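You operate a simulated robot arm through the tools that you are given. There is no shell and no other tool. Be economical: measure what you need, move in short steps, check, and stop when the job is done.

You are at the controls of a simulated two-armed robot. One attempt, no reset.

## Task
Shut both bench valves, stop the pump, then shut and latch the door.
Fine: the red-handled and the blue-handled valve, the feed pump switch; the blue sliding door shut to its stop.

It is judged by the outcome, as a careful person would: the job done as asked, and still so three seconds after it is handed in. It fails if anything else is knocked over, pushed out of place, dropped, spilled or broken.

## Robot
Two 7-joint arms with two-finger parallel grippers on one trunk, on a base that drives. Base frame: it is fixed to the floor where the robot stands at the start and does not move with it; the origin is under the middle of the robot, x ahead of it, y to its left, z up. Lengths are in mm, angles in rad, forces in N, time in s.
The left shoulder is at the start at [50, 161, 1098], the right one opposite. With the tool pointing down near the work surface each hand reaches from about 100 to 640 mm from the robot's upright axis, wherever it stands, measured 20 degrees to its own side. Places, roughly: red-handled valve [700, 0, 1200]; blue-handled valve [800, -100, 1200]; feed pump switch [600, 200, 1400]; blue sliding door [900, 2300, 1000]; latch of the blue sliding door [600, 2000, 1200]; green-handled valve [900, -300, 1100]; yellow-handled valve [1000, -400, 1100]; red main switch [-600, 1100, 1300]; wall selector [-800, 1000, 1400]; regulator knob [1000, -400, 1500]. Payload 3.43 kg a hand.
The tool frame of a hand sits at the grasp point between the pads (the TCP): z along the fingers, y along the line on which they close. The tips reach 30 mm beyond it. Largest opening 94 mm; finger width 28, thickness 10; the body of the gripper, 50 by 96 mm, starts 55 mm behind the TCP.
Orientation is told as [roll, pitch, yaw] about the base's x, y, z axes, in that order, counted from this pose: with the fingers straight down and closing along the base's y, the tool's x points along the base's -x, its y along +y and its z along -z.

## Interface
- The arms move only by the tool jog_arm. It takes "left_targets", "right_targets" or both (then of equal length, played together; a hand with none holds still); each is a list of rows, each an object (a shift or turn left out is 0, a gripper value left out holds the last) with "delta_pos": the shift along the tool's x, y, z in mm, a list of three; "rotation": the turn, a rotation vector about the tool's x, y, z in rad, a list of three; "hand": the finger opening in mm, from 0 to 94. In form: [{"delta_pos": [x, y, z], "rotation": [ax, ay, az], "hand": hand}, ...]. A call has 1 to 12 rows; each row shifts and turns the commanded pose from where the row before left it, along the tool's axes as they then stand. Rows are played at 5 a second. More than 50 mm and 0.15 rad between two rows, or a gripper value outside its range, and nothing of the call is played. Where a pose cannot be reached the arm comes as near as it can. A force on the tool above 50 N (or 10 N above the force at the start of the call, whichever is more), or a blocked arm, ends the call early, and 0.2 s more pass. The fingers move at their own pace (about 45 mm/s each) and stop on an object; they squeeze with about 32 N. The grip force told is the motor's: it shows also when the fingers shut on nothing. Time passes only in rows, and 0.2 s behind the last, so rows that do not move let the fingers close. The reply holds the time, the measured pose of the TCP, the force on the tool along the base axes, the opening and the grip force, in the units named above and with some noise.
- Cameras (640 x 400 px; columns grow to the right, rows downward): "scene" is now at [131.6, -5, 1256.6]; the picture's right is [-0.06, -1.00, 0.00], its down [-0.23, 0.01, -0.97] and it looks along [0.97, -0.06, -0.23] (base axes); focal length 228 px, centre (320, 200). "left" rides on the left gripper at [76, -14, -102] in its tool frame; the picture's right is [0.18, 0.98, 0.00], its down [-0.75, 0.14, -0.64] and it looks along [-0.63, 0.12, 0.77] (tool axes); focal length 243 px, centre (320, 200). "right" rides on the right gripper at [76, 14, -102] in its tool frame; the picture's right is [-0.18, 0.98, 0.00], its down [-0.75, -0.14, -0.64] and it looks along [-0.63, -0.12, 0.77] (tool axes); focal length 243 px, centre (320, 200). There is no depth. A picture from a camera that has moved, and an enlarged one, comes with that camera's place and axes in the base frame and with its lens.
- capture(camera): a new picture of that camera. It takes no simulated time.
- raise_lower(by): slides the trunk up (or, below 0, down) by that many mm; the arms and the scene camera ride with it, the base frame stays. It gives what a move gives, with no picture.
- base_move(legs): drives the robot by 1 to 6 legs, each [ahead, left, turn to the left] in mm, mm and rad, along the robot's own axes; the way and the turn of a leg run together, so that a leg with both is an arc; at most 1500 mm and 3.142 rad a leg. The arms and the cameras ride along, it lands a little off, and it stops where it bumps. It gives what a move gives.
- turn_head(pan, tilt): turns the head with the scene camera to pan (to the left, within 1.396 rad either way) and tilt (down, from -0.506 to 1.204), counted from straight ahead of the robot. It gives what a move gives.
- close_up(camera, box): a new picture of the part [left, top, right, bottom] of that camera's present view, enlarged. It takes no simulated time.
- sign_off(): hands the job in; it is judged then, once.

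Work in short steps. Places have to be worked out from the pictures, the camera data and where the tool is seen: move nearer, look again, correct. Check each grasp and each placing, and mend what went wrong. You have 120 turns and 92 pictures in all, those below and enlarged ones among them. Open the grippers and draw the arms clear of the work before you hand the job in, unless the task says otherwise; then end with one line.

The tools are called after "Emit:" as name(argument=value, ...) on one line, values as JSON. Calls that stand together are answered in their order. jog_arm: Moves the arms, as the interface text tells. Its arguments: {"type":"object","properties":{"left_targets":{"type":"array","items":{"type":"object","properties":{"delta_pos":{"type":"array","items":{"type":"number"}},"rotation":{"type":"array","items":{"type":"number"}},"hand":{"type":"number"}}}},"right_targets":{"type":"array","items":{"type":"object","properties":{"delta_pos":{"type":"array","items":{"type":"number"}},"rotation":{"type":"array","items":{"type":"number"}},"hand":{"type":"number"}}}}},"required":[]} The other tools are called the same way: raise_lower (by) slides the trunk up or down; base_move (legs) drives the base; turn_head (pan, tilt) turns the head that bears the scene camera; capture (camera) takes a picture; close_up (camera, box) takes an enlarged picture of a part of a camera's view; sign_off () hands the job in.

At the start:

```text
t: 0.0
left_position: [526.6, 223.0, 998.6]
left_tool_rot: [0.001, -0.002, 0.002]
left_ft_force: [0.4, -0.5, -0.1]
left_grip_width: 93.9
left_finger_force: 0.1
right_position: [362.7, -191.1, 999.9]
right_tool_rot: [0.001, 0.0, -0.001]
right_ft_force: [0.2, 0.8, -0.5]
right_grip_width: 93.8
right_finger_force: 0.0
trunk travel left (down, up): [-125.0, 142.0]
robot x, y, heading: [-1.9, 0.1, 0.005]
head pan, tilt: [-0.059, 0.229]
```

scene: 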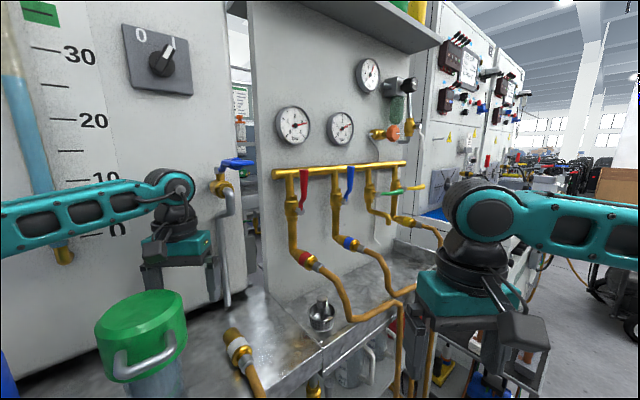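
right: 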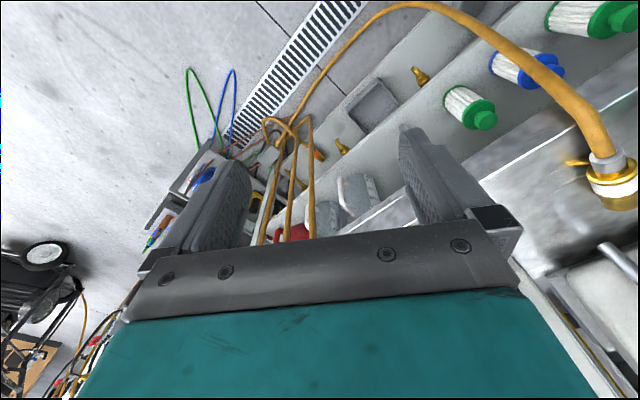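
left: 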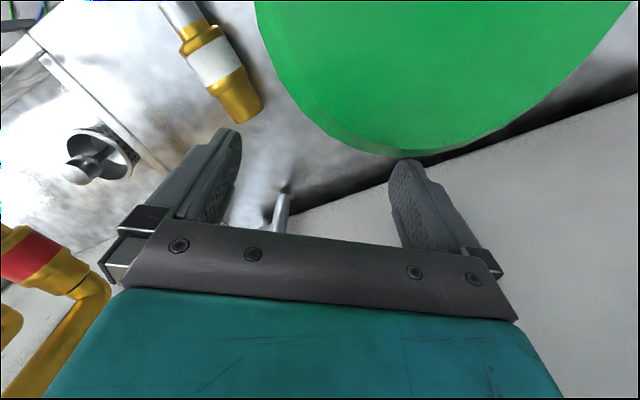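

I'll first look closer at the manifold valves and the pump switch.

Emit:
close_up(camera="scene", box=[260, 140, 440, 252])

Emit:
close_up(camera="scene", box=[100, 0, 260, 100])

```text
3.56 times, centred on (350, 196) of scene
camera zoom: at [131.6, -5.0, 1256.6], right [-0.06, -1.0, 0.0], down [-0.23, 0.01, -0.97], along [0.97, -0.06, -0.23], focal length 810 px, centre (213, 214)
```

zoom: 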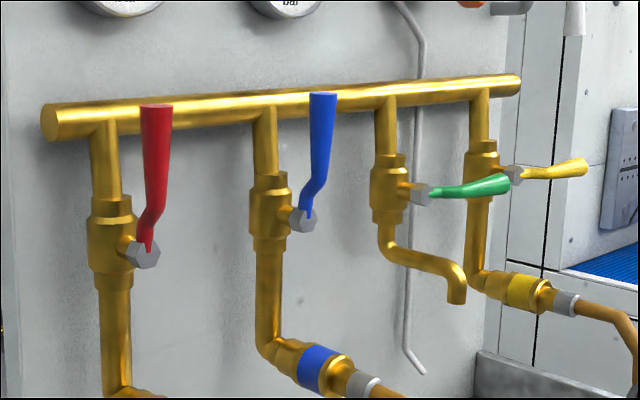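

```text
4.00 times, centred on (180, 50) of scene
camera zoom: at [131.6, -5.0, 1256.6], right [-0.06, -1.0, 0.0], down [-0.23, 0.01, -0.97], along [0.97, -0.06, -0.23], focal length 911 px, centre (880, 800)
```

zoom: 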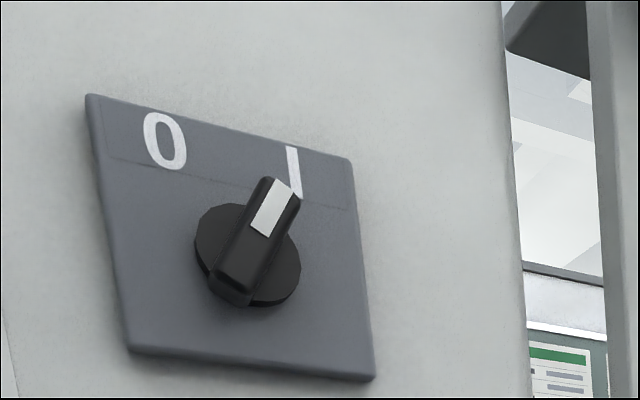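

Red and blue handles stand along the pipe (open); green and yellow lie across (shut). I raise the trunk to get a vertical baseline for depth.

Emit:
raise_lower(by=130)

Emit:
capture(camera="scene")

Emit:
close_up(camera="scene", box=[260, 180, 440, 292])

Emit:
close_up(camera="scene", box=[100, 40, 260, 140])

```text
t: 1.6
left_position: [527.2, 224.4, 1130.0]
left_tool_rot: [0.001, 0.002, 0.002]
left_ft_force: [-0.5, 0.2, 0.1]
left_grip_width: 94.3
left_finger_force: 0.1
right_position: [361.7, -191.9, 1129.2]
right_tool_rot: [0.001, 0.0, 0.0]
right_ft_force: [-0.1, 1.1, 0.5]
right_grip_width: 94.0
right_finger_force: 0.1
trunk travel left (down, up): [-255.0, 12.0]
robot x, y, heading: [-0.3, 1.1, -0.003]
head pan, tilt: [-0.059, 0.229]
```

```text
86 pictures are left
camera scene: at [131.7, -5.1, 1386.6], right [-0.06, -1.0, 0.0], down [-0.23, 0.01, -0.97], along [0.97, -0.06, -0.23], focal length 228 px, centre (320, 200)
```

scene: 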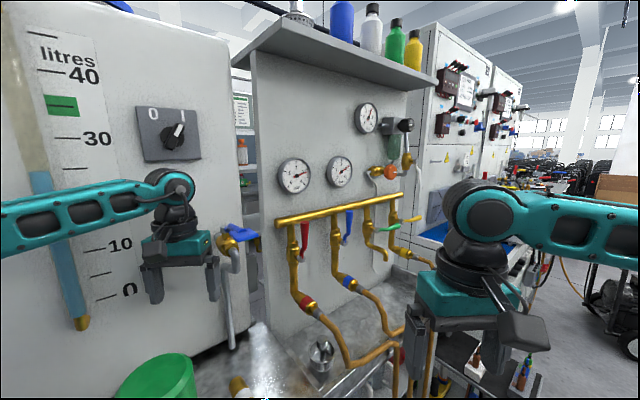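

```text
3.56 times, centred on (350, 236) of scene
camera zoom: at [131.7, -5.1, 1386.6], right [-0.06, -1.0, 0.0], down [-0.23, 0.01, -0.97], along [0.97, -0.06, -0.23], focal length 810 px, centre (213, 72)
```

zoom: 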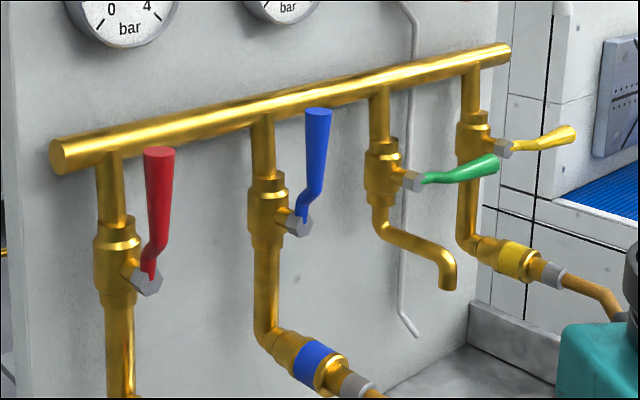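

```text
4.00 times, centred on (180, 90) of scene
camera zoom: at [131.7, -5.1, 1386.6], right [-0.06, -1.0, 0.0], down [-0.23, 0.01, -0.97], along [0.97, -0.06, -0.23], focal length 911 px, centre (880, 640)
```

zoom: 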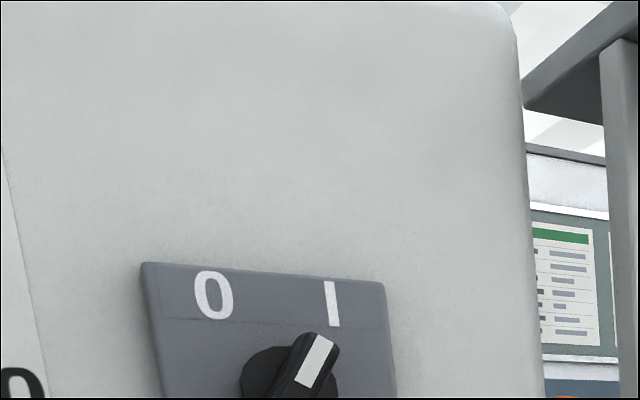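

Triangulating from the two heights: red pivot ≈ (687, 10, 1100), handle tip (677, −1, 1203); blue pivot ≈ (784, −120, 1098); wall normal toward me ≈ (−0.8, −0.6). I bring the right hand forward and start pitching it to point horizontally.

Emit:
jog_arm(right_targets=[{"delta_pos": [-40, 0, 0]}, {"delta_pos": [-40, 0, 0]}, {"delta_pos": [-30, 0, 0], "rotation": [0, -0.14, 0]}, {"rotation": [0, -0.14, 0]}, {"rotation": [0, -0.14, 0]}, {"rotation": [0, -0.14, 0]}, {"rotation": [0, -0.14, 0]}, {"rotation": [0, -0.14, 0]}])

Emit:
capture(camera="scene")

```text
t: 3.4
left_position: [526.8, 224.0, 1128.9]
left_tool_rot: [-0.001, 0.001, 0.003]
left_ft_force: [0.6, 0.4, 0.1]
left_grip_width: 93.8
left_finger_force: 0.2
right_position: [471.5, -191.7, 1129.9]
right_tool_rot: [0.002, -0.844, -0.002]
right_ft_force: [0.3, 0.3, 1.0]
right_grip_width: 93.9
right_finger_force: 0.1
trunk travel left (down, up): [-255.0, 12.0]
robot x, y, heading: [0.7, 1.4, 0.0]
head pan, tilt: [-0.059, 0.229]
```

```text
83 pictures are left
camera scene: at [131.4, -5.2, 1386.7], right [-0.06, -1.0, 0.0], down [-0.23, 0.01, -0.97], along [0.97, -0.06, -0.23], focal length 228 px, centre (320, 200)
```

scene: 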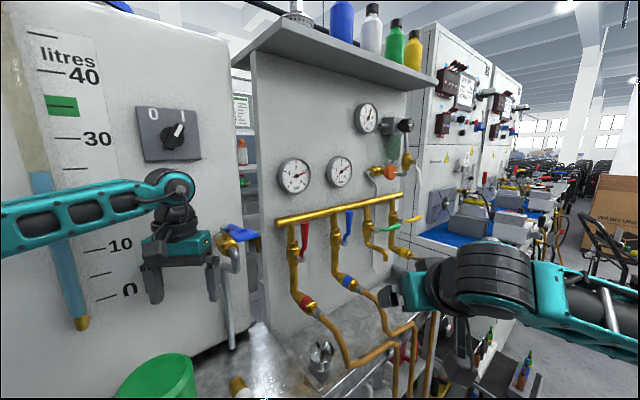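

Moving as expected. I finish the pitch and yaw to face the wall.

Emit:
jog_arm(right_targets=[{"rotation": [0, -0.1454, 0]}, {"rotation": [0, -0.1454, 0]}, {"rotation": [0, -0.1454, 0]}, {"rotation": [0, -0.1454, 0]}, {"rotation": [0, -0.1454, 0]}, {"rotation": [-0.1287, 0, 0]}, {"rotation": [-0.1287, 0, 0]}, {"rotation": [-0.1287, 0, 0]}, {"rotation": [-0.1287, 0, 0]}, {"rotation": [-0.1287, 0, 0], "hand": 60}, {}])

Emit:
capture(camera="right")

Emit:
capture(camera="scene")

```text
t: 5.8
left_position: [525.9, 225.5, 1131.6]
left_tool_rot: [0.0, 0.001, 0.001]
left_ft_force: [1.0, -0.4, -0.2]
left_grip_width: 93.8
left_finger_force: 0.2
right_position: [474.0, -191.0, 1129.9]
right_tool_rot: [0.765, -1.568, -0.122]
right_ft_force: [-0.1, 0.1, -0.3]
right_grip_width: 59.9
right_finger_force: 0.1
trunk travel left (down, up): [-255.0, 12.0]
robot x, y, heading: [1.4, -0.9, 0.003]
head pan, tilt: [-0.059, 0.229]
```

```text
82 pictures are left
camera right: at [380.1, -240.9, 1054.6], right [-0.59, 0.79, 0.19], down [-0.43, -0.5, 0.76], along [0.69, 0.37, 0.63], focal length 243 px, centre (320, 200)
```

right: 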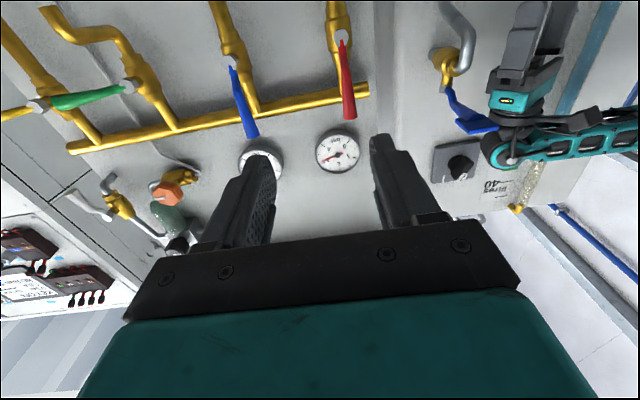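

```text
81 pictures are left
camera scene: at [131.5, -5.0, 1386.7], right [-0.06, -1.0, 0.0], down [-0.23, 0.01, -0.97], along [0.97, -0.06, -0.23], focal length 228 px, centre (320, 200)
```

scene: 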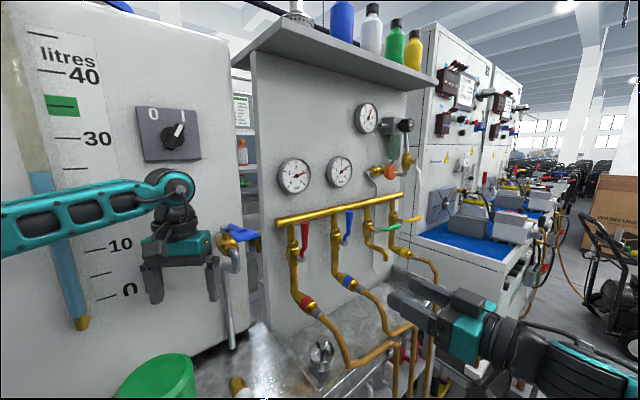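

Hand faces the wall now and the view agrees with my estimate of the red handle. I line up and approach to about 110 mm short.

Emit:
jog_arm(right_targets=[{"delta_pos": [-15, 10, 40]}, {"delta_pos": [-15, 10, 40]}, {"delta_pos": [-15, 10, 40]}, {"delta_pos": [0, 0, 30]}])

Emit:
capture(camera="right")

Emit:
close_up(camera="scene", box=[260, 180, 440, 292])

```text
t: 6.8
left_position: [527.7, 223.9, 1129.4]
left_tool_rot: [0.0, -0.001, 0.002]
left_ft_force: [0.0, -0.3, -0.3]
left_grip_width: 93.9
left_finger_force: 0.1
right_position: [574.8, -75.8, 1175.4]
right_tool_rot: [0.458, -1.566, 0.186]
right_ft_force: [-0.1, -0.5, 0.1]
right_grip_width: 60.2
right_finger_force: 0.0
trunk travel left (down, up): [-255.0, 12.0]
robot x, y, heading: [-1.8, -1.4, -0.001]
head pan, tilt: [-0.059, 0.229]
```

```text
80 pictures are left
camera right: at [482.2, -126.0, 1099.5], right [-0.59, 0.79, 0.19], down [-0.43, -0.5, 0.76], along [0.69, 0.37, 0.63], focal length 243 px, centre (320, 200)
```

right: 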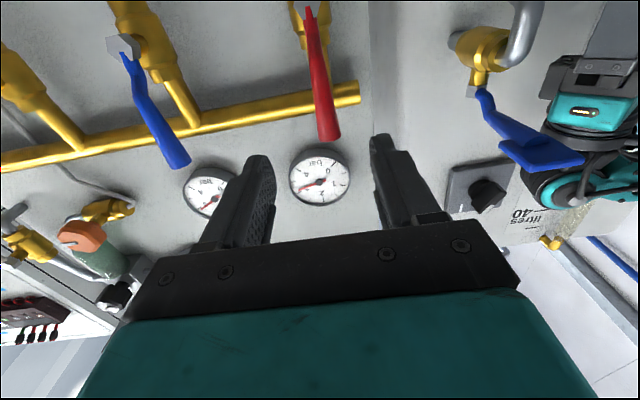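

```text
3.56 times, centred on (350, 236) of scene
camera zoom: at [131.9, -4.8, 1386.6], right [-0.06, -1.0, 0.0], down [-0.23, 0.01, -0.97], along [0.97, -0.06, -0.23], focal length 810 px, centre (213, 72)
```

zoom: 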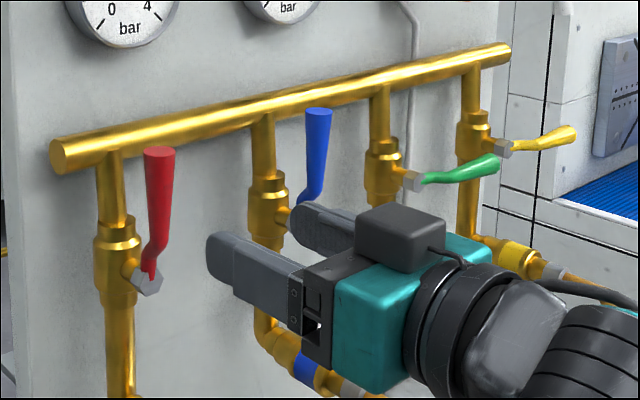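

Handle tip now triangulates to (677, 4, 1209): about 130 mm ahead and centred between the fingers. I advance to straddle it.

Emit:
jog_arm(right_targets=[{"delta_pos": [0, 2, 40]}, {"delta_pos": [0, 0, 40]}, {"delta_pos": [0, 0, 32]}])

Emit:
capture(camera="right")

Emit:
close_up(camera="scene", box=[260, 180, 440, 292])

```text
t: 7.6
left_position: [527.7, 224.3, 1128.8]
left_tool_rot: [0.0, 0.0, 0.001]
left_ft_force: [-0.2, 0.2, -0.7]
left_grip_width: 93.9
left_finger_force: 0.0
right_position: [664.5, -7.6, 1174.5]
right_tool_rot: [0.61, -1.568, 0.032]
right_ft_force: [0.3, 0.7, 0.2]
right_grip_width: 60.2
right_finger_force: 0.1
trunk travel left (down, up): [-255.0, 12.0]
robot x, y, heading: [0.2, 2.8, 0.0]
head pan, tilt: [-0.059, 0.229]
```

```text
78 pictures are left
camera right: at [571.7, -56.5, 1098.7], right [-0.59, 0.79, 0.19], down [-0.43, -0.5, 0.76], along [0.69, 0.37, 0.63], focal length 243 px, centre (320, 200)
```

right: 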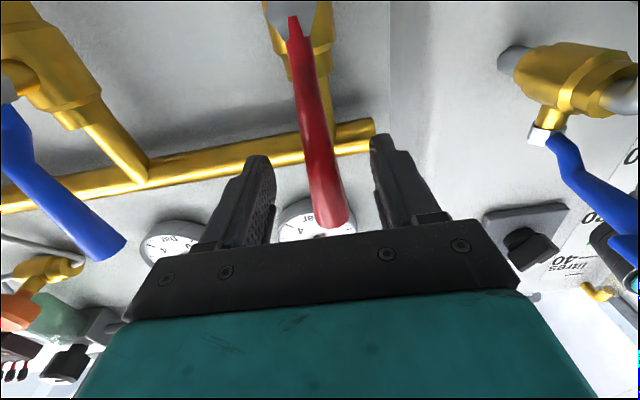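

```text
3.56 times, centred on (350, 236) of scene
camera zoom: at [131.9, -4.5, 1386.6], right [-0.06, -1.0, 0.0], down [-0.23, 0.01, -0.97], along [0.97, -0.06, -0.23], focal length 810 px, centre (213, 72)
```

zoom: 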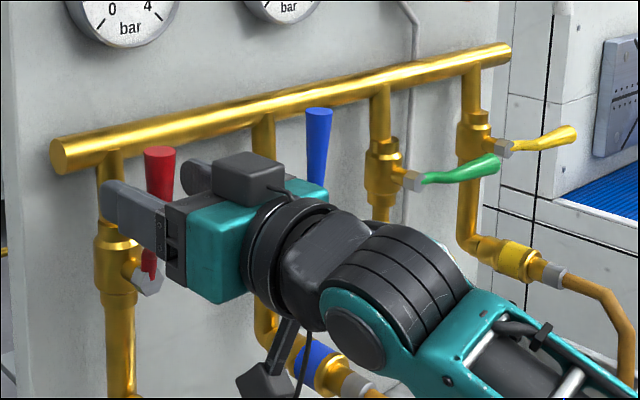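

Handle is between the fingers, TCP at radius ≈75 from the pivot. I narrow the fingers to a loose fit and begin the clockwise arc.

Emit:
jog_arm(right_targets=[{"hand": 28}, {}, {"delta_pos": [0.64, -9.8, 0], "rotation": [0, 0, 0.131]}, {"delta_pos": [0.64, -9.8, 0], "rotation": [0, 0, 0.131]}, {"delta_pos": [0.64, -9.8, 0], "rotation": [0, 0, 0.131]}, {"delta_pos": [0.64, -9.8, 0], "rotation": [0, 0, 0.131]}])

Emit:
capture(camera="right")

```text
t: 9.0
left_position: [526.2, 225.2, 1129.7]
left_tool_rot: [0.0, 0.001, 0.002]
left_ft_force: [0.4, -0.1, -0.6]
left_grip_width: 94.0
left_finger_force: 0.0
right_position: [686.6, -38.3, 1165.0]
right_tool_rot: [1.566, -1.042, -0.925]
right_ft_force: [0.0, -0.2, 0.0]
right_grip_width: 28.2
right_finger_force: 0.2
trunk travel left (down, up): [-255.0, 12.0]
robot x, y, heading: [-3.7, -0.9, 0.001]
head pan, tilt: [-0.059, 0.229]
```

```text
76 pictures are left
camera right: at [571.4, -58.7, 1107.0], right [-0.45, 0.61, 0.65], down [-0.21, -0.79, 0.58], along [0.87, 0.12, 0.48], focal length 243 px, centre (320, 200)
```

right: 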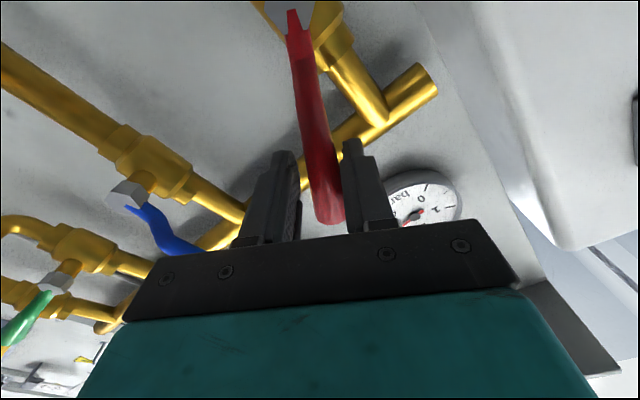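

The handle follows and the arc is exact. I continue the remaining 60°.

Emit:
jog_arm(right_targets=[{"delta_pos": [0.64, -9.8, 0], "rotation": [0, 0, 0.131]}, {"delta_pos": [0.64, -9.8, 0], "rotation": [0, 0, 0.131]}, {"delta_pos": [0.64, -9.8, 0], "rotation": [0, 0, 0.131]}, {"delta_pos": [0.64, -9.8, 0], "rotation": [0, 0, 0.131]}, {"delta_pos": [0.64, -9.8, 0], "rotation": [0, 0, 0.131]}, {"delta_pos": [0.64, -9.8, 0], "rotation": [0, 0, 0.131]}, {"delta_pos": [0.64, -9.8, 0], "rotation": [0, 0, 0.131]}, {"delta_pos": [0.64, -9.8, 0], "rotation": [0, 0, 0.131]}])

Emit:
capture(camera="right")

```text
t: 10.8
left_position: [527.3, 224.2, 1131.0]
left_tool_rot: [-0.002, -0.001, 0.003]
left_ft_force: [-0.4, -0.2, -0.1]
left_grip_width: 93.9
left_finger_force: 0.1
right_position: [707.3, -69.1, 1099.8]
right_tool_rot: [1.568, 0.007, -0.929]
right_ft_force: [0.4, 0.5, 0.7]
right_grip_width: 28.2
right_finger_force: 0.1
trunk travel left (down, up): [-255.0, 12.0]
robot x, y, heading: [-0.5, -3.4, -0.002]
head pan, tilt: [-0.059, 0.229]
```

```text
75 pictures are left
camera right: at [578.8, -68.7, 1114.9], right [0.12, -0.15, 0.98], down [-0.06, -0.99, -0.15], along [0.99, -0.05, -0.12], focal length 243 px, centre (320, 200)
```

right: 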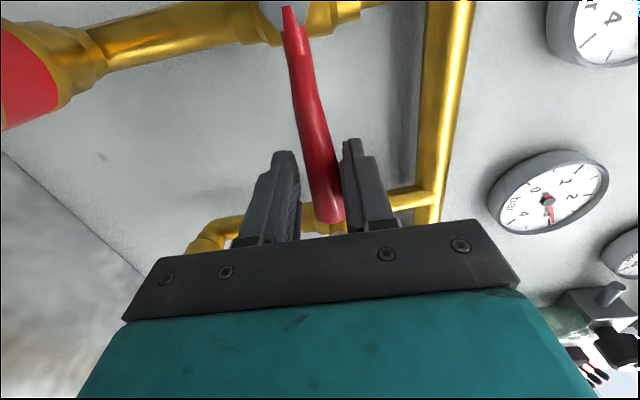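

About 90° turned with no stop felt yet; I push gently a few mm further to reach the stop.

Emit:
jog_arm(right_targets=[{"delta_pos": [0.1, -3, 0], "rotation": [0, 0, 0.04]}, {"delta_pos": [0.1, -3, 0], "rotation": [0, 0, 0.04]}, {"delta_pos": [0, 0, 0]}])

Emit:
capture(camera="right")

```text
t: 11.6
left_position: [526.7, 224.0, 1130.8]
left_tool_rot: [0.001, 0.001, 0.003]
left_ft_force: [-0.2, -0.2, -0.1]
left_grip_width: 93.9
left_finger_force: 0.0
right_position: [707.4, -68.6, 1096.8]
right_tool_rot: [1.574, 0.085, -0.929]
right_ft_force: [2.6, 0.6, 8.5]
right_grip_width: 32.7
right_finger_force: 3.5
trunk travel left (down, up): [-255.0, 12.0]
robot x, y, heading: [2.4, 1.1, 0.001]
head pan, tilt: [-0.059, 0.229]
```

```text
74 pictures are left
camera right: at [579.0, -69.1, 1116.9], right [0.16, -0.21, 0.96], down [-0.07, -0.98, -0.2], along [0.98, -0.04, -0.17], focal length 243 px, centre (320, 200)
```

right: 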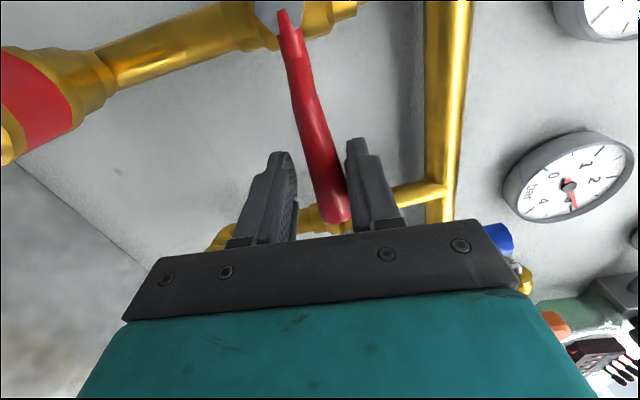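

The stop is felt (≈9 N, fingers pried slightly), so red is shut. I open, back straight off and move to the standoff in front of the blue handle while still rolled.

Emit:
jog_arm(right_targets=[{"rotation": [0, 0, -0.08], "hand": 60}, {}, {"delta_pos": [0, 0, -40]}, {"delta_pos": [0, 0, -40]}, {"delta_pos": [0, 0, -40]}, {"delta_pos": [-29, 26, 0]}, {"delta_pos": [-29, 26, 0]}, {"delta_pos": [-29, 26, 0]}])

Emit:
close_up(camera="scene", box=[260, 180, 440, 292])

```text
t: 13.4
left_position: [527.6, 224.5, 1129.7]
left_tool_rot: [-0.001, -0.001, 0.001]
left_ft_force: [0.4, 0.0, -1.1]
left_grip_width: 93.9
left_finger_force: 0.0
right_position: [663.8, -212.0, 1170.6]
right_tool_rot: [1.567, 0.004, -0.928]
right_ft_force: [-0.1, 0.1, -0.2]
right_grip_width: 60.1
right_finger_force: 0.0
trunk travel left (down, up): [-255.0, 12.0]
robot x, y, heading: [0.2, 1.0, -0.0]
head pan, tilt: [-0.059, 0.229]
```

```text
3.56 times, centred on (350, 236) of scene
camera zoom: at [131.7, -5.1, 1386.6], right [-0.06, -1.0, 0.0], down [-0.23, 0.01, -0.97], along [0.97, -0.06, -0.23], focal length 810 px, centre (213, 72)
```

zoom: 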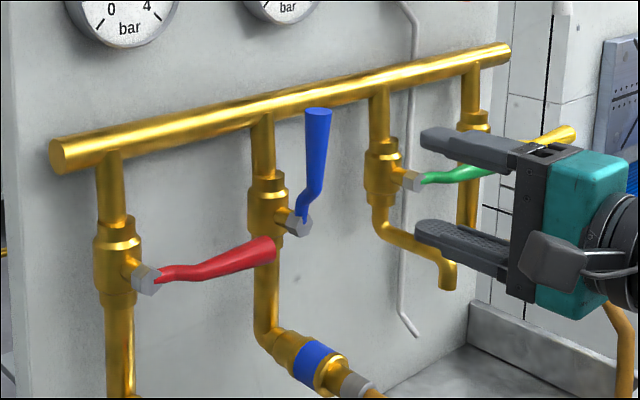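

Red is across its pipe, like green and yellow. Now I unroll the hand by 90°.

Emit:
jog_arm(right_targets=[{"rotation": [0, 0, -0.1309]}, {"rotation": [0, 0, -0.1309]}, {"rotation": [0, 0, -0.1309]}, {"rotation": [0, 0, -0.1309]}, {"rotation": [0, 0, -0.1309]}, {"rotation": [0, 0, -0.1309]}, {"rotation": [0, 0, -0.1309]}, {"rotation": [0, 0, -0.1309]}, {"rotation": [0, 0, -0.1309]}, {"rotation": [0, 0, -0.1309]}, {"rotation": [0, 0, -0.1309]}, {"rotation": [0, 0, -0.1309]}])

Emit:
capture(camera="right")

```text
t: 16.0
left_position: [526.7, 224.5, 1129.8]
left_tool_rot: [-0.001, 0.002, 0.002]
left_ft_force: [-0.8, 0.3, 0.3]
left_grip_width: 94.0
left_finger_force: 0.0
right_position: [663.3, -209.9, 1171.2]
right_tool_rot: [0.674, -1.564, -0.033]
right_ft_force: [0.4, 0.2, -0.4]
right_grip_width: 59.8
right_finger_force: 0.0
trunk travel left (down, up): [-255.0, 12.0]
robot x, y, heading: [-0.8, 0.9, 0.001]
head pan, tilt: [-0.059, 0.229]
```

```text
72 pictures are left
camera right: at [571.5, -259.7, 1096.3], right [-0.59, 0.79, 0.19], down [-0.43, -0.5, 0.75], along [0.69, 0.37, 0.63], focal length 243 px, centre (320, 200)
```

right: 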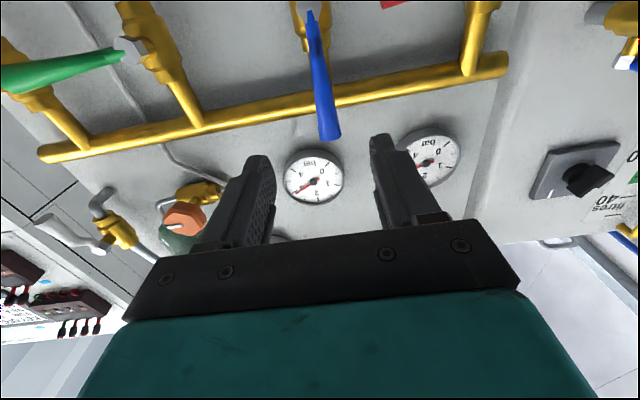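

The view matches the red standoff almost exactly. I advance the same way and narrow the fingers.

Emit:
jog_arm(right_targets=[{"delta_pos": [-3.5, 2, 40]}, {"delta_pos": [0, 0, 40]}, {"delta_pos": [0, 0, 32]}, {"hand": 28}, {}])

Emit:
capture(camera="right")

```text
t: 17.2
left_position: [525.1, 224.6, 1129.5]
left_tool_rot: [0.0, 0.001, 0.002]
left_ft_force: [-0.4, -0.7, 0.5]
left_grip_width: 94.2
left_finger_force: 0.1
right_position: [752.1, -140.8, 1174.6]
right_tool_rot: [1.04, -1.565, -0.398]
right_ft_force: [0.1, -0.7, -0.2]
right_grip_width: 28.1
right_finger_force: 0.1
trunk travel left (down, up): [-255.0, 12.0]
robot x, y, heading: [-0.2, 1.2, 0.002]
head pan, tilt: [-0.059, 0.229]
```

```text
71 pictures are left
camera right: at [660.3, -190.0, 1099.2], right [-0.59, 0.79, 0.19], down [-0.43, -0.5, 0.75], along [0.69, 0.36, 0.63], focal length 243 px, centre (320, 200)
```

right: 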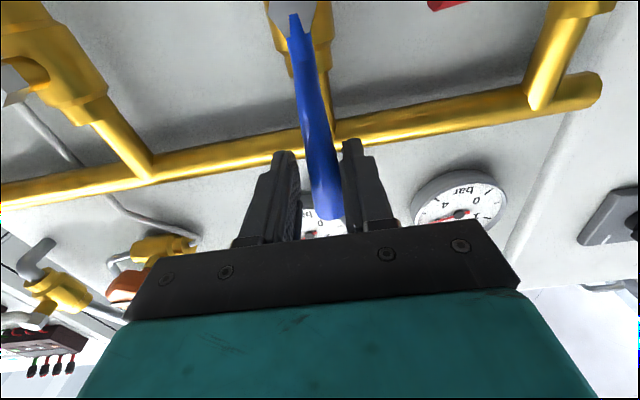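

Straddled as with red. I run the arc to 90°.

Emit:
jog_arm(right_targets=[{"delta_pos": [0.64, -9.8, 0], "rotation": [0, 0, 0.131]}, {"delta_pos": [0.64, -9.8, 0], "rotation": [0, 0, 0.131]}, {"delta_pos": [0.64, -9.8, 0], "rotation": [0, 0, 0.131]}, {"delta_pos": [0.64, -9.8, 0], "rotation": [0, 0, 0.131]}, {"delta_pos": [0.64, -9.8, 0], "rotation": [0, 0, 0.131]}, {"delta_pos": [0.64, -9.8, 0], "rotation": [0, 0, 0.131]}, {"delta_pos": [0.64, -9.8, 0], "rotation": [0, 0, 0.131]}, {"delta_pos": [0.64, -9.8, 0], "rotation": [0, 0, 0.131]}, {"delta_pos": [0.64, -9.8, 0], "rotation": [0, 0, 0.131]}, {"delta_pos": [0.64, -9.8, 0], "rotation": [0, 0, 0.131]}, {"delta_pos": [0.64, -9.8, 0], "rotation": [0, 0, 0.131]}, {"delta_pos": [0.64, -9.8, 0], "rotation": [0, 0, 0.131]}])

Emit:
capture(camera="right")

```text
t: 19.8
left_position: [526.9, 225.1, 1129.3]
left_tool_rot: [0.0, -0.001, 0.002]
left_ft_force: [0.4, 0.1, -0.8]
left_grip_width: 94.3
left_finger_force: 0.1
right_position: [783.1, -185.9, 1104.0]
right_tool_rot: [1.567, 0.012, -0.926]
right_ft_force: [-1.1, -0.3, 0.7]
right_grip_width: 28.3
right_finger_force: 0.7
right hand out of reach, approached as far as the arm can: row 8, 9, 10, 11
trunk travel left (down, up): [-255.0, 12.0]
robot x, y, heading: [-0.9, 1.8, 0.003]
head pan, tilt: [-0.059, 0.229]
```

```text
70 pictures are left
camera right: at [654.6, -186.4, 1119.7], right [0.12, -0.15, 0.98], down [-0.06, -0.99, -0.15], along [0.99, -0.04, -0.13], focal length 243 px, centre (320, 200)
```

right: 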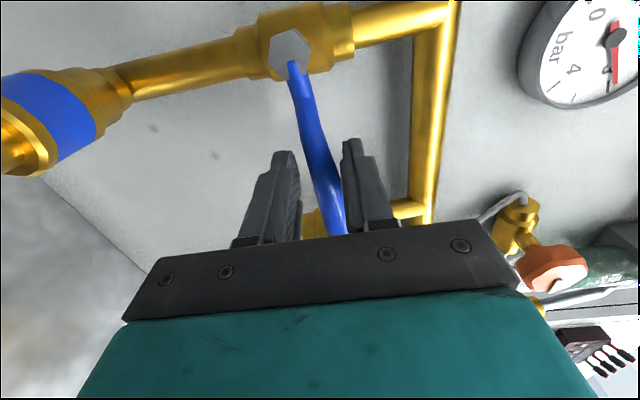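

The arm ran near its reach limit but the handle has come across; I push down gently to feel the stop.

Emit:
jog_arm(right_targets=[{"delta_pos": [0, -3, 0], "rotation": [0, 0, 0.03]}, {"delta_pos": [0, -3, 0], "rotation": [0, 0, 0.03]}, {"delta_pos": [0, -3, 0]}, {}])

Emit:
capture(camera="right")

```text
t: 20.8
left_position: [526.2, 223.5, 1130.5]
left_tool_rot: [0.001, -0.001, 0.003]
left_ft_force: [0.2, -0.4, 0.0]
left_grip_width: 94.1
left_finger_force: 0.0
right_position: [782.0, -185.9, 1095.9]
right_tool_rot: [1.569, 0.065, -0.929]
right_ft_force: [1.5, -0.6, 3.3]
right_grip_width: 30.0
right_finger_force: 1.8
right hand out of reach, approached as far as the arm can: row 2
trunk travel left (down, up): [-255.0, 12.0]
robot x, y, heading: [3.8, 2.1, -0.002]
head pan, tilt: [-0.059, 0.229]
```

```text
69 pictures are left
camera right: at [653.8, -185.4, 1117.2], right [0.15, -0.2, 0.97], down [-0.07, -0.98, -0.19], along [0.99, -0.04, -0.16], focal length 243 px, centre (320, 200)
```

right: 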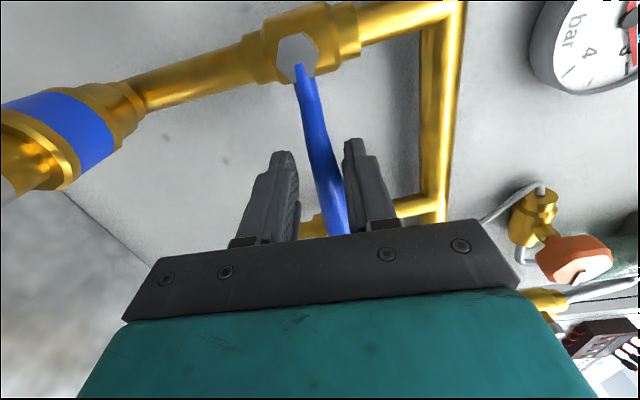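

Resistance starts (fingers pried to 30). One more small push to confirm the stop.

Emit:
jog_arm(right_targets=[{"delta_pos": [0, -3, 0]}, {}])

```text
t: 21.4
left_position: [527.1, 225.5, 1130.7]
left_tool_rot: [0.0, -0.001, 0.001]
left_ft_force: [0.2, 0.9, 0.3]
left_grip_width: 94.1
left_finger_force: 0.0
right_position: [781.9, -184.6, 1095.3]
right_tool_rot: [1.571, 0.068, -0.928]
right_ft_force: [4.4, -0.3, 9.1]
right_grip_width: 33.0
right_finger_force: 3.8
trunk travel left (down, up): [-255.0, 12.0]
robot x, y, heading: [2.6, 1.5, -0.002]
head pan, tilt: [-0.059, 0.229]
```

Stop confirmed. I open, back off and look at the manifold and the pump switch.

Emit:
jog_arm(right_targets=[{"delta_pos": [0, 5, 0], "hand": 60}, {}, {"delta_pos": [0, 0, -40]}, {"delta_pos": [0, 0, -40]}, {"delta_pos": [0, 0, -40]}, {"delta_pos": [0, 0, -40]}, {"delta_pos": [0, 0, -40]}])

Emit:
turn_head(pan=0.3, tilt=0.1)

Emit:
capture(camera="scene")

```text
t: 23.0
left_position: [526.3, 223.6, 1131.2]
left_tool_rot: [0.001, -0.001, 0.002]
left_ft_force: [-0.4, -0.4, 0.1]
left_grip_width: 93.7
left_finger_force: 0.1
right_position: [620.8, -306.0, 1099.5]
right_tool_rot: [1.568, 0.067, -0.929]
right_ft_force: [-0.2, -0.7, -0.6]
right_grip_width: 60.0
right_finger_force: 0.0
trunk travel left (down, up): [-255.0, 12.0]
robot x, y, heading: [0.8, -2.0, -0.008]
head pan, tilt: [-0.059, 0.229]
```

```text
t: 23.8
left_position: [525.7, 224.1, 1129.9]
left_tool_rot: [0.001, -0.001, 0.001]
left_ft_force: [-0.2, 0.5, 0.5]
left_grip_width: 93.9
left_finger_force: 0.1
right_position: [622.0, -304.1, 1099.2]
right_tool_rot: [1.569, 0.065, -0.928]
right_ft_force: [-0.2, 0.3, 0.1]
right_grip_width: 60.2
right_finger_force: 0.1
trunk travel left (down, up): [-255.0, 12.0]
robot x, y, heading: [-2.6, 2.0, -0.001]
head pan, tilt: [0.3, 0.099]
```

```text
68 pictures are left
camera scene: at [126.4, 27.6, 1398.6], right [0.29, -0.96, 0.0], down [-0.1, -0.03, -0.99], along [0.95, 0.29, -0.1], focal length 228 px, centre (320, 200)
```

scene: 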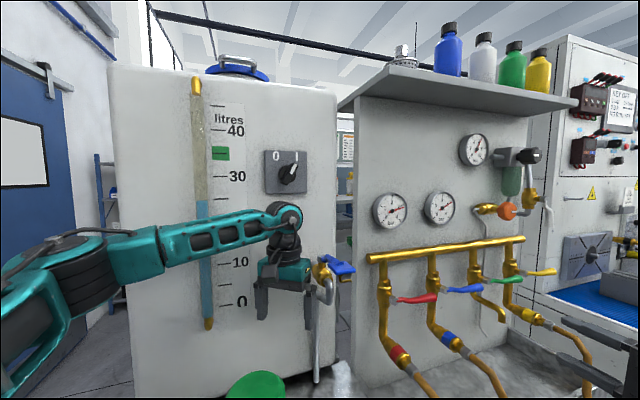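

Both bench valves are shut. Next the pump switch, which triangulates to about (614, 257, 1405); I take an enlarged look to get its plane and knob angle.

Emit:
close_up(camera="scene", box=[246, 142, 326, 192])

Emit:
jog_arm(left_targets=[{"delta_pos": [40, 0, -20]}, {"delta_pos": [40, 0, -40]}, {"delta_pos": [0, 0, -40]}, {"rotation": [0, -0.1428, 0]}, {"rotation": [0, -0.1428, 0]}, {"rotation": [0, -0.1428, 0]}, {"rotation": [0, -0.1428, 0]}, {"rotation": [0, -0.1428, 0]}, {"rotation": [0, -0.1428, 0]}])

Emit:
capture(camera="scene")

```text
8.00 times, centred on (286, 167) of scene
camera zoom: at [126.4, 27.6, 1398.6], right [0.29, -0.96, 0.0], down [-0.1, -0.03, -0.99], along [0.95, 0.29, -0.1], focal length 1823 px, centre (592, 464)
```

zoom: 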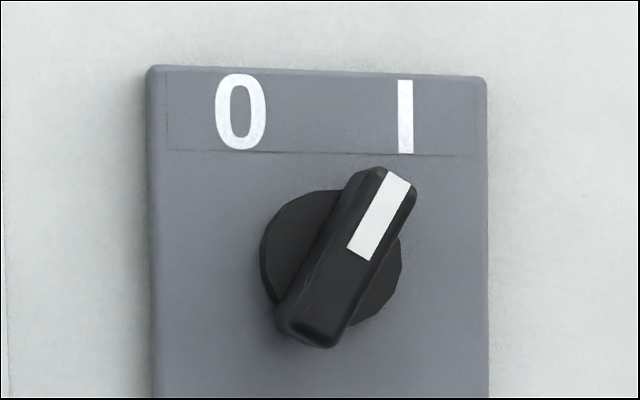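

```text
refused: row 2 steps farther than a row can; nothing moved
```

```text
66 pictures are left
camera scene: at [126.4, 27.6, 1398.6], right [0.29, -0.96, 0.0], down [-0.1, -0.03, -0.99], along [0.95, 0.29, -0.1], focal length 228 px, centre (320, 200)
```

scene: 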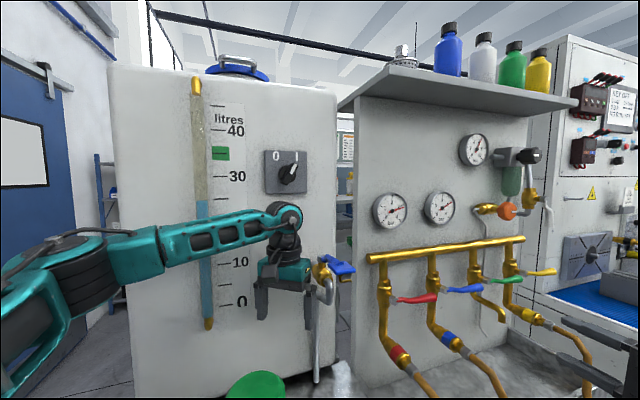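

The knob bar points to I at about +30° (clockwise), 0 is at about −30°; so a 60° counter-clockwise turn. The arm rows were refused for step length, so I resend with smaller steps.

Emit:
jog_arm(left_targets=[{"delta_pos": [40, 0, -20]}, {"delta_pos": [40, 0, -20]}, {"delta_pos": [0, 0, -45]}, {"delta_pos": [0, 0, -25]}, {"rotation": [0, -0.1428, 0]}, {"rotation": [0, -0.1428, 0]}, {"rotation": [0, -0.1428, 0]}, {"rotation": [0, -0.1428, 0]}, {"rotation": [0, -0.1428, 0]}, {"rotation": [0, -0.1428, 0]}])

Emit:
capture(camera="scene")

```text
t: 26.0
left_position: [447.0, 223.7, 1240.9]
left_tool_rot: [-0.002, -0.861, 0.0]
left_ft_force: [0.2, 0.0, -0.5]
left_grip_width: 94.0
left_finger_force: 0.0
right_position: [621.9, -304.1, 1099.0]
right_tool_rot: [1.571, 0.065, -0.929]
right_ft_force: [-0.8, -0.4, -0.1]
right_grip_width: 60.0
right_finger_force: 0.1
trunk travel left (down, up): [-255.0, 12.0]
robot x, y, heading: [-0.0, -0.0, 0.002]
head pan, tilt: [0.3, 0.099]
```

```text
65 pictures are left
camera scene: at [126.2, 27.9, 1398.7], right [0.3, -0.96, 0.0], down [-0.09, -0.03, -1.0], along [0.95, 0.29, -0.1], focal length 228 px, centre (320, 200)
```

scene: 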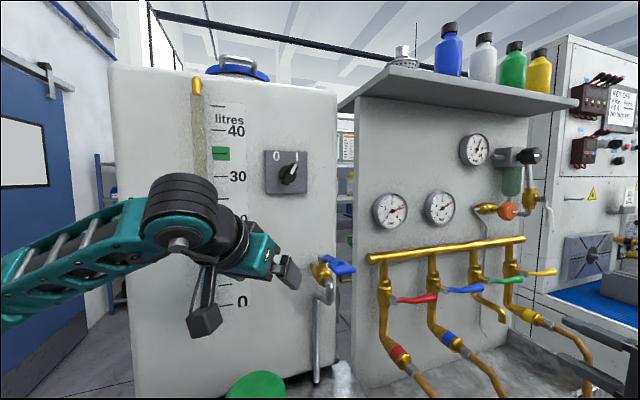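

Continuing the pitch to horizontal and yaw to face the tank panel.

Emit:
jog_arm(left_targets=[{"rotation": [0, -0.1428, 0]}, {"rotation": [0, -0.1428, 0]}, {"rotation": [0, -0.1428, 0]}, {"rotation": [0, -0.1428, 0]}, {"rotation": [0, -0.1428, 0]}, {"rotation": [-0.1287, 0, 0]}, {"rotation": [-0.1287, 0, 0]}, {"rotation": [-0.1287, 0, 0]}, {"rotation": [-0.1287, 0, 0]}, {"rotation": [-0.1287, 0, 0]}])

Emit:
capture(camera="left")

Emit:
capture(camera="scene")

```text
t: 28.2
left_position: [457.7, 223.6, 1241.2]
left_tool_rot: [0.65, -1.429, -0.003]
left_ft_force: [-0.3, 0.4, 0.2]
left_grip_width: 94.0
left_finger_force: 0.1
left hand out of reach, approached as far as the arm can: row 4, 5
right_position: [621.9, -305.6, 1097.9]
right_tool_rot: [1.567, 0.068, -0.928]
right_ft_force: [0.2, 0.5, -0.7]
right_grip_width: 60.1
right_finger_force: 0.1
trunk travel left (down, up): [-255.0, 12.0]
robot x, y, heading: [0.0, 4.2, 0.001]
head pan, tilt: [0.3, 0.099]
```

```text
64 pictures are left
camera left: at [373.9, 151.1, 1176.1], right [-0.61, 0.78, -0.1], down [-0.48, -0.28, 0.83], along [0.62, 0.56, 0.55], focal length 243 px, centre (320, 200)
```

left: 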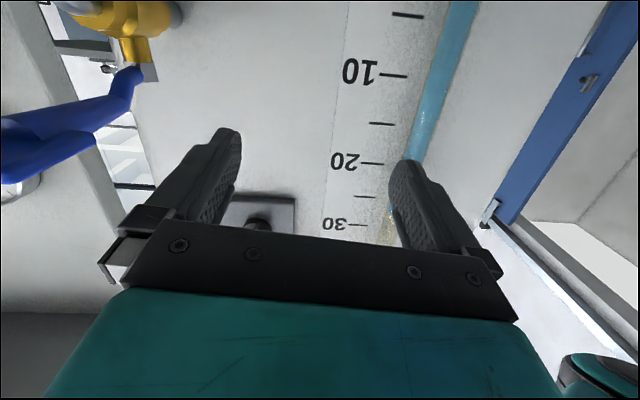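

```text
63 pictures are left
camera scene: at [126.4, 27.2, 1398.6], right [0.3, -0.96, 0.0], down [-0.09, -0.03, -1.0], along [0.95, 0.29, -0.1], focal length 228 px, centre (320, 200)
```

scene: 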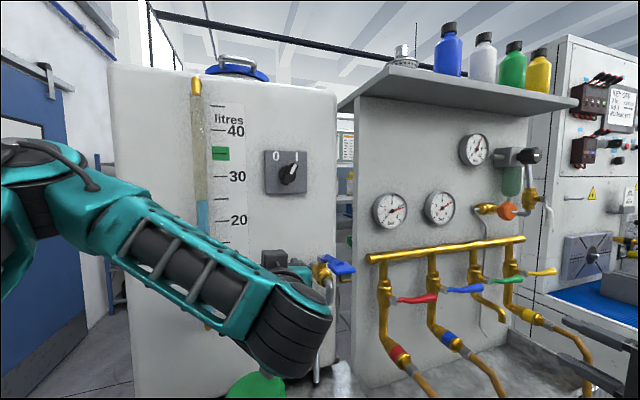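

The hand points slightly low and to the right of where I need it; I rise first (clear of the tank's own valve), then shift sideways and correct the orientation with a 30° roll to match the knob.

Emit:
jog_arm(left_targets=[{"delta_pos": [-40, 0, -4], "hand": 50}, {"delta_pos": [-40, 0, -4]}, {"delta_pos": [-40, -10, 4]}, {"delta_pos": [-40, -14, 7]}, {"delta_pos": [-12, -29, 12]}, {"rotation": [0, -0.07, 0]}, {"rotation": [0, -0.07, 0]}, {"rotation": [0, 0, 0.146]}, {"rotation": [0, 0, 0.146]}, {"rotation": [0, 0, 0.146]}])

Emit:
capture(camera="left")

Emit:
capture(camera="scene")

```text
t: 30.4
left_position: [524.5, 190.4, 1406.0]
left_tool_rot: [1.619, -1.044, -0.976]
left_ft_force: [0.9, -0.4, -0.8]
left_grip_width: 49.8
left_finger_force: 0.1
right_position: [622.6, -303.9, 1099.3]
right_tool_rot: [1.569, 0.065, -0.928]
right_ft_force: [-0.1, 1.3, 1.2]
right_grip_width: 60.0
right_finger_force: 0.1
trunk travel left (down, up): [-255.0, 12.0]
robot x, y, heading: [0.8, -1.4, 0.003]
head pan, tilt: [0.3, 0.099]
```

```text
62 pictures are left
camera left: at [428.8, 151.8, 1330.1], right [-0.57, 0.75, 0.33], down [-0.38, -0.6, 0.71], along [0.73, 0.27, 0.62], focal length 243 px, centre (320, 200)
```

left: 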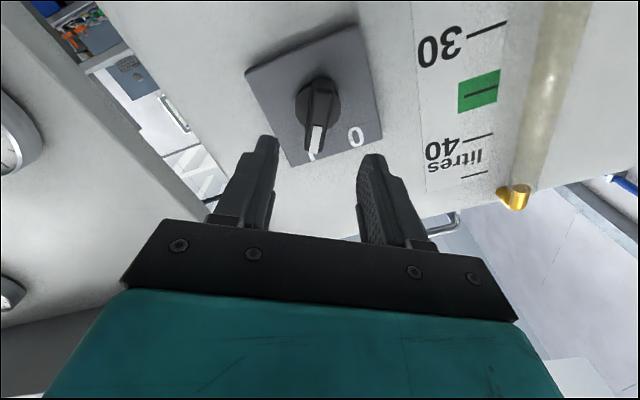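

```text
61 pictures are left
camera scene: at [126.1, 27.7, 1398.7], right [0.3, -0.96, 0.0], down [-0.09, -0.03, -1.0], along [0.95, 0.29, -0.1], focal length 228 px, centre (320, 200)
```

scene: 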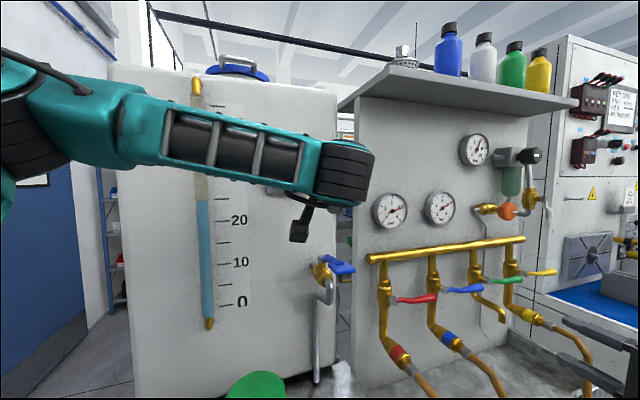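

The knob front triangulates to (612, 251, 1406): 106 mm ahead and 4 mm off-centre. I go forward 75 and check.

Emit:
jog_arm(left_targets=[{"delta_pos": [1, -4, 40]}, {"delta_pos": [0, 0, 35]}])

Emit:
capture(camera="left")

```text
t: 31.0
left_position: [588.5, 233.5, 1404.6]
left_tool_rot: [1.62, -1.045, -0.977]
left_ft_force: [0.3, 0.1, 0.1]
left_grip_width: 50.0
left_finger_force: 0.1
right_position: [622.5, -304.4, 1098.2]
right_tool_rot: [1.568, 0.067, -0.927]
right_ft_force: [0.1, 0.1, -0.3]
right_grip_width: 59.9
right_finger_force: 0.1
trunk travel left (down, up): [-255.0, 12.0]
robot x, y, heading: [-3.3, -1.0, -0.001]
head pan, tilt: [0.3, 0.099]
```

```text
60 pictures are left
camera left: at [492.5, 194.6, 1328.3], right [-0.57, 0.75, 0.33], down [-0.38, -0.6, 0.71], along [0.73, 0.28, 0.62], focal length 243 px, centre (320, 200)
```

left: 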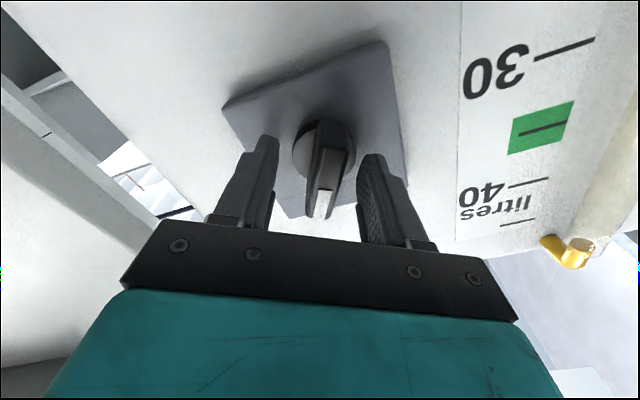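

Fingertips are level with the knob front and straddle it. I go 15 mm deeper and close.

Emit:
jog_arm(left_targets=[{"delta_pos": [0, 0, 8]}, {"delta_pos": [0, 0, 7]}, {"hand": 8}, {}, {}])

Emit:
capture(camera="left")

```text
t: 32.2
left_position: [597.5, 240.5, 1407.7]
left_tool_rot: [1.627, -1.048, -0.983]
left_ft_force: [-15.3, -9.8, -7.5]
left_grip_width: 23.6
left_finger_force: 13.4
right_position: [620.0, -306.1, 1099.7]
right_tool_rot: [1.57, 0.066, -0.928]
right_ft_force: [0.5, 0.1, 0.4]
right_grip_width: 59.9
right_finger_force: 0.1
trunk travel left (down, up): [-255.0, 12.0]
robot x, y, heading: [2.4, -0.9, -0.003]
head pan, tilt: [0.3, 0.099]
```

```text
59 pictures are left
camera left: at [501.2, 201.0, 1331.0], right [-0.57, 0.75, 0.33], down [-0.38, -0.6, 0.7], along [0.73, 0.27, 0.63], focal length 243 px, centre (320, 200)
```

left: 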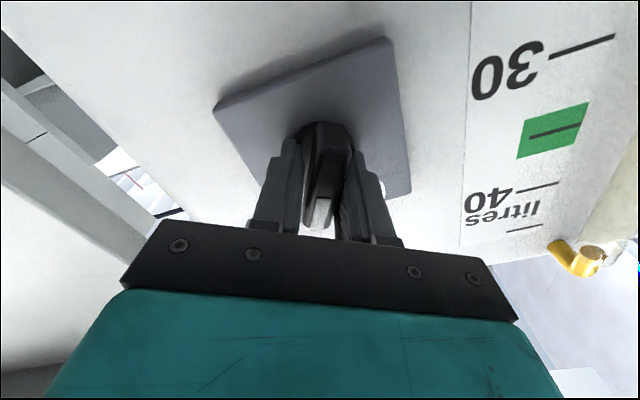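

Grip holds at 23.6 mm but tips press axially with ~19 N; I ease back 4 mm, then turn counter-clockwise.

Emit:
jog_arm(left_targets=[{"delta_pos": [0, 0, -4], "hand": 28}, {"hand": 10}, {}, {}, {"rotation": [0, 0, -0.13]}, {"rotation": [0, 0, -0.13]}])

Emit:
capture(camera="left")

```text
t: 33.6
left_position: [597.0, 243.2, 1406.7]
left_tool_rot: [1.686, -1.313, -1.041]
left_ft_force: [11.1, 9.2, 26.4]
left_grip_width: 20.5
left_finger_force: 45.0
right_position: [621.7, -303.1, 1099.6]
right_tool_rot: [1.568, 0.067, -0.929]
right_ft_force: [0.3, 0.0, -0.9]
right_grip_width: 59.9
right_finger_force: 0.1
trunk travel left (down, up): [-255.0, 12.0]
robot x, y, heading: [1.4, -0.8, -0.002]
head pan, tilt: [0.3, 0.099]
```

```text
58 pictures are left
camera left: at [512.0, 186.3, 1327.4], right [-0.6, 0.8, 0.07], down [-0.5, -0.44, 0.75], along [0.63, 0.41, 0.66], focal length 243 px, centre (320, 200)
```

left: 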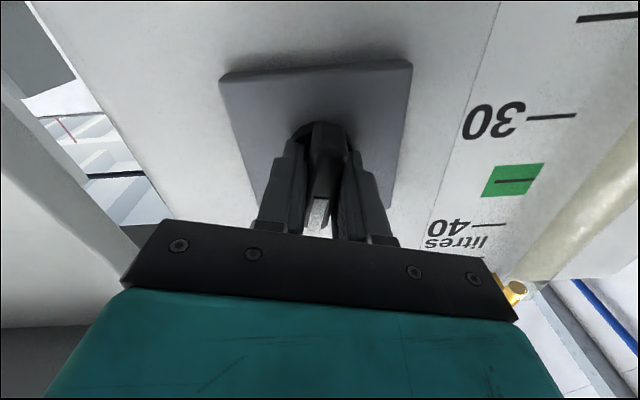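

Knob follows but a lateral force builds from axis offset; I loosen to a fork, let it relax, then carry on turning.

Emit:
jog_arm(left_targets=[{"hand": 27}, {}, {"rotation": [0, 0, -0.13]}, {"rotation": [0, 0, -0.13]}, {"rotation": [0, 0, -0.13]}, {}])

Emit:
capture(camera="left")

```text
t: 35.0
left_position: [597.2, 240.6, 1404.1]
left_tool_rot: [-1.756, -1.443, 2.392]
left_ft_force: [-1.5, 1.5, -0.4]
left_grip_width: 27.8
left_finger_force: 0.9
right_position: [622.0, -305.6, 1098.7]
right_tool_rot: [1.567, 0.065, -0.928]
right_ft_force: [0.1, -0.8, -0.5]
right_grip_width: 60.1
right_finger_force: 0.1
trunk travel left (down, up): [-255.0, 12.0]
robot x, y, heading: [-3.1, 0.9, 0.0]
head pan, tilt: [0.3, 0.099]
```

```text
57 pictures are left
camera left: at [529.4, 160.6, 1328.1], right [-0.56, 0.77, -0.31], down [-0.67, -0.2, 0.71], along [0.49, 0.61, 0.63], focal length 243 px, centre (320, 200)
```

left: 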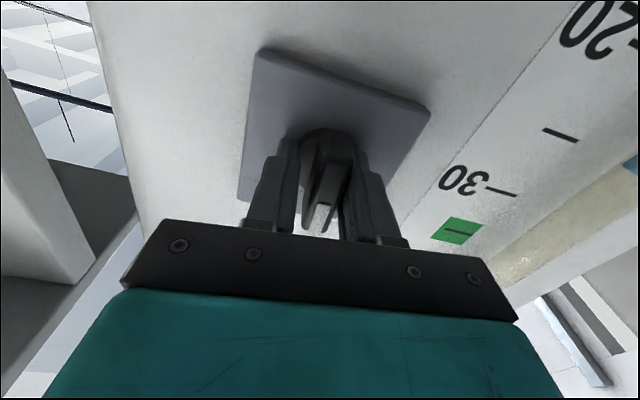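

Low force now. I continue, with a little overshoot to take up the slack.

Emit:
jog_arm(left_targets=[{"rotation": [0, 0, -0.13]}, {"rotation": [0, 0, -0.13]}, {"rotation": [0, 0, -0.14]}, {"rotation": [0, 0, -0.1]}, {}])

Emit:
capture(camera="left")

```text
t: 36.2
left_position: [596.7, 240.5, 1404.5]
left_tool_rot: [-1.612, -0.943, 2.245]
left_ft_force: [0.2, 0.3, -0.4]
left_grip_width: 27.6
left_finger_force: 0.5
right_position: [622.1, -305.1, 1099.9]
right_tool_rot: [1.568, 0.067, -0.929]
right_ft_force: [-0.5, 0.7, 0.0]
right_grip_width: 60.2
right_finger_force: 0.1
trunk travel left (down, up): [-255.0, 12.0]
robot x, y, heading: [-0.1, 4.3, 0.002]
head pan, tilt: [0.3, 0.099]
```

```text
56 pictures are left
camera left: at [548.4, 134.5, 1348.7], right [-0.39, 0.56, -0.73], down [-0.86, 0.06, 0.51], along [0.33, 0.82, 0.46], focal length 243 px, centre (320, 200)
```

left: 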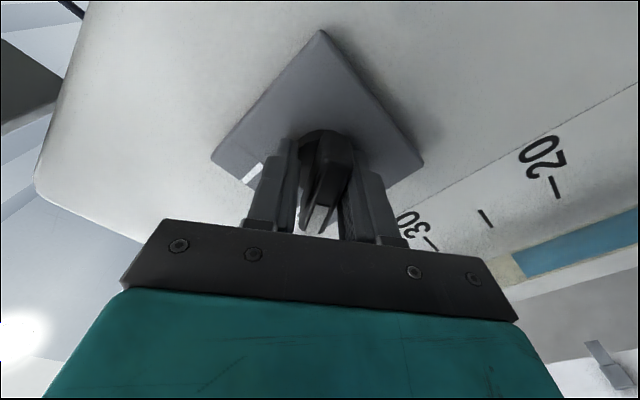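

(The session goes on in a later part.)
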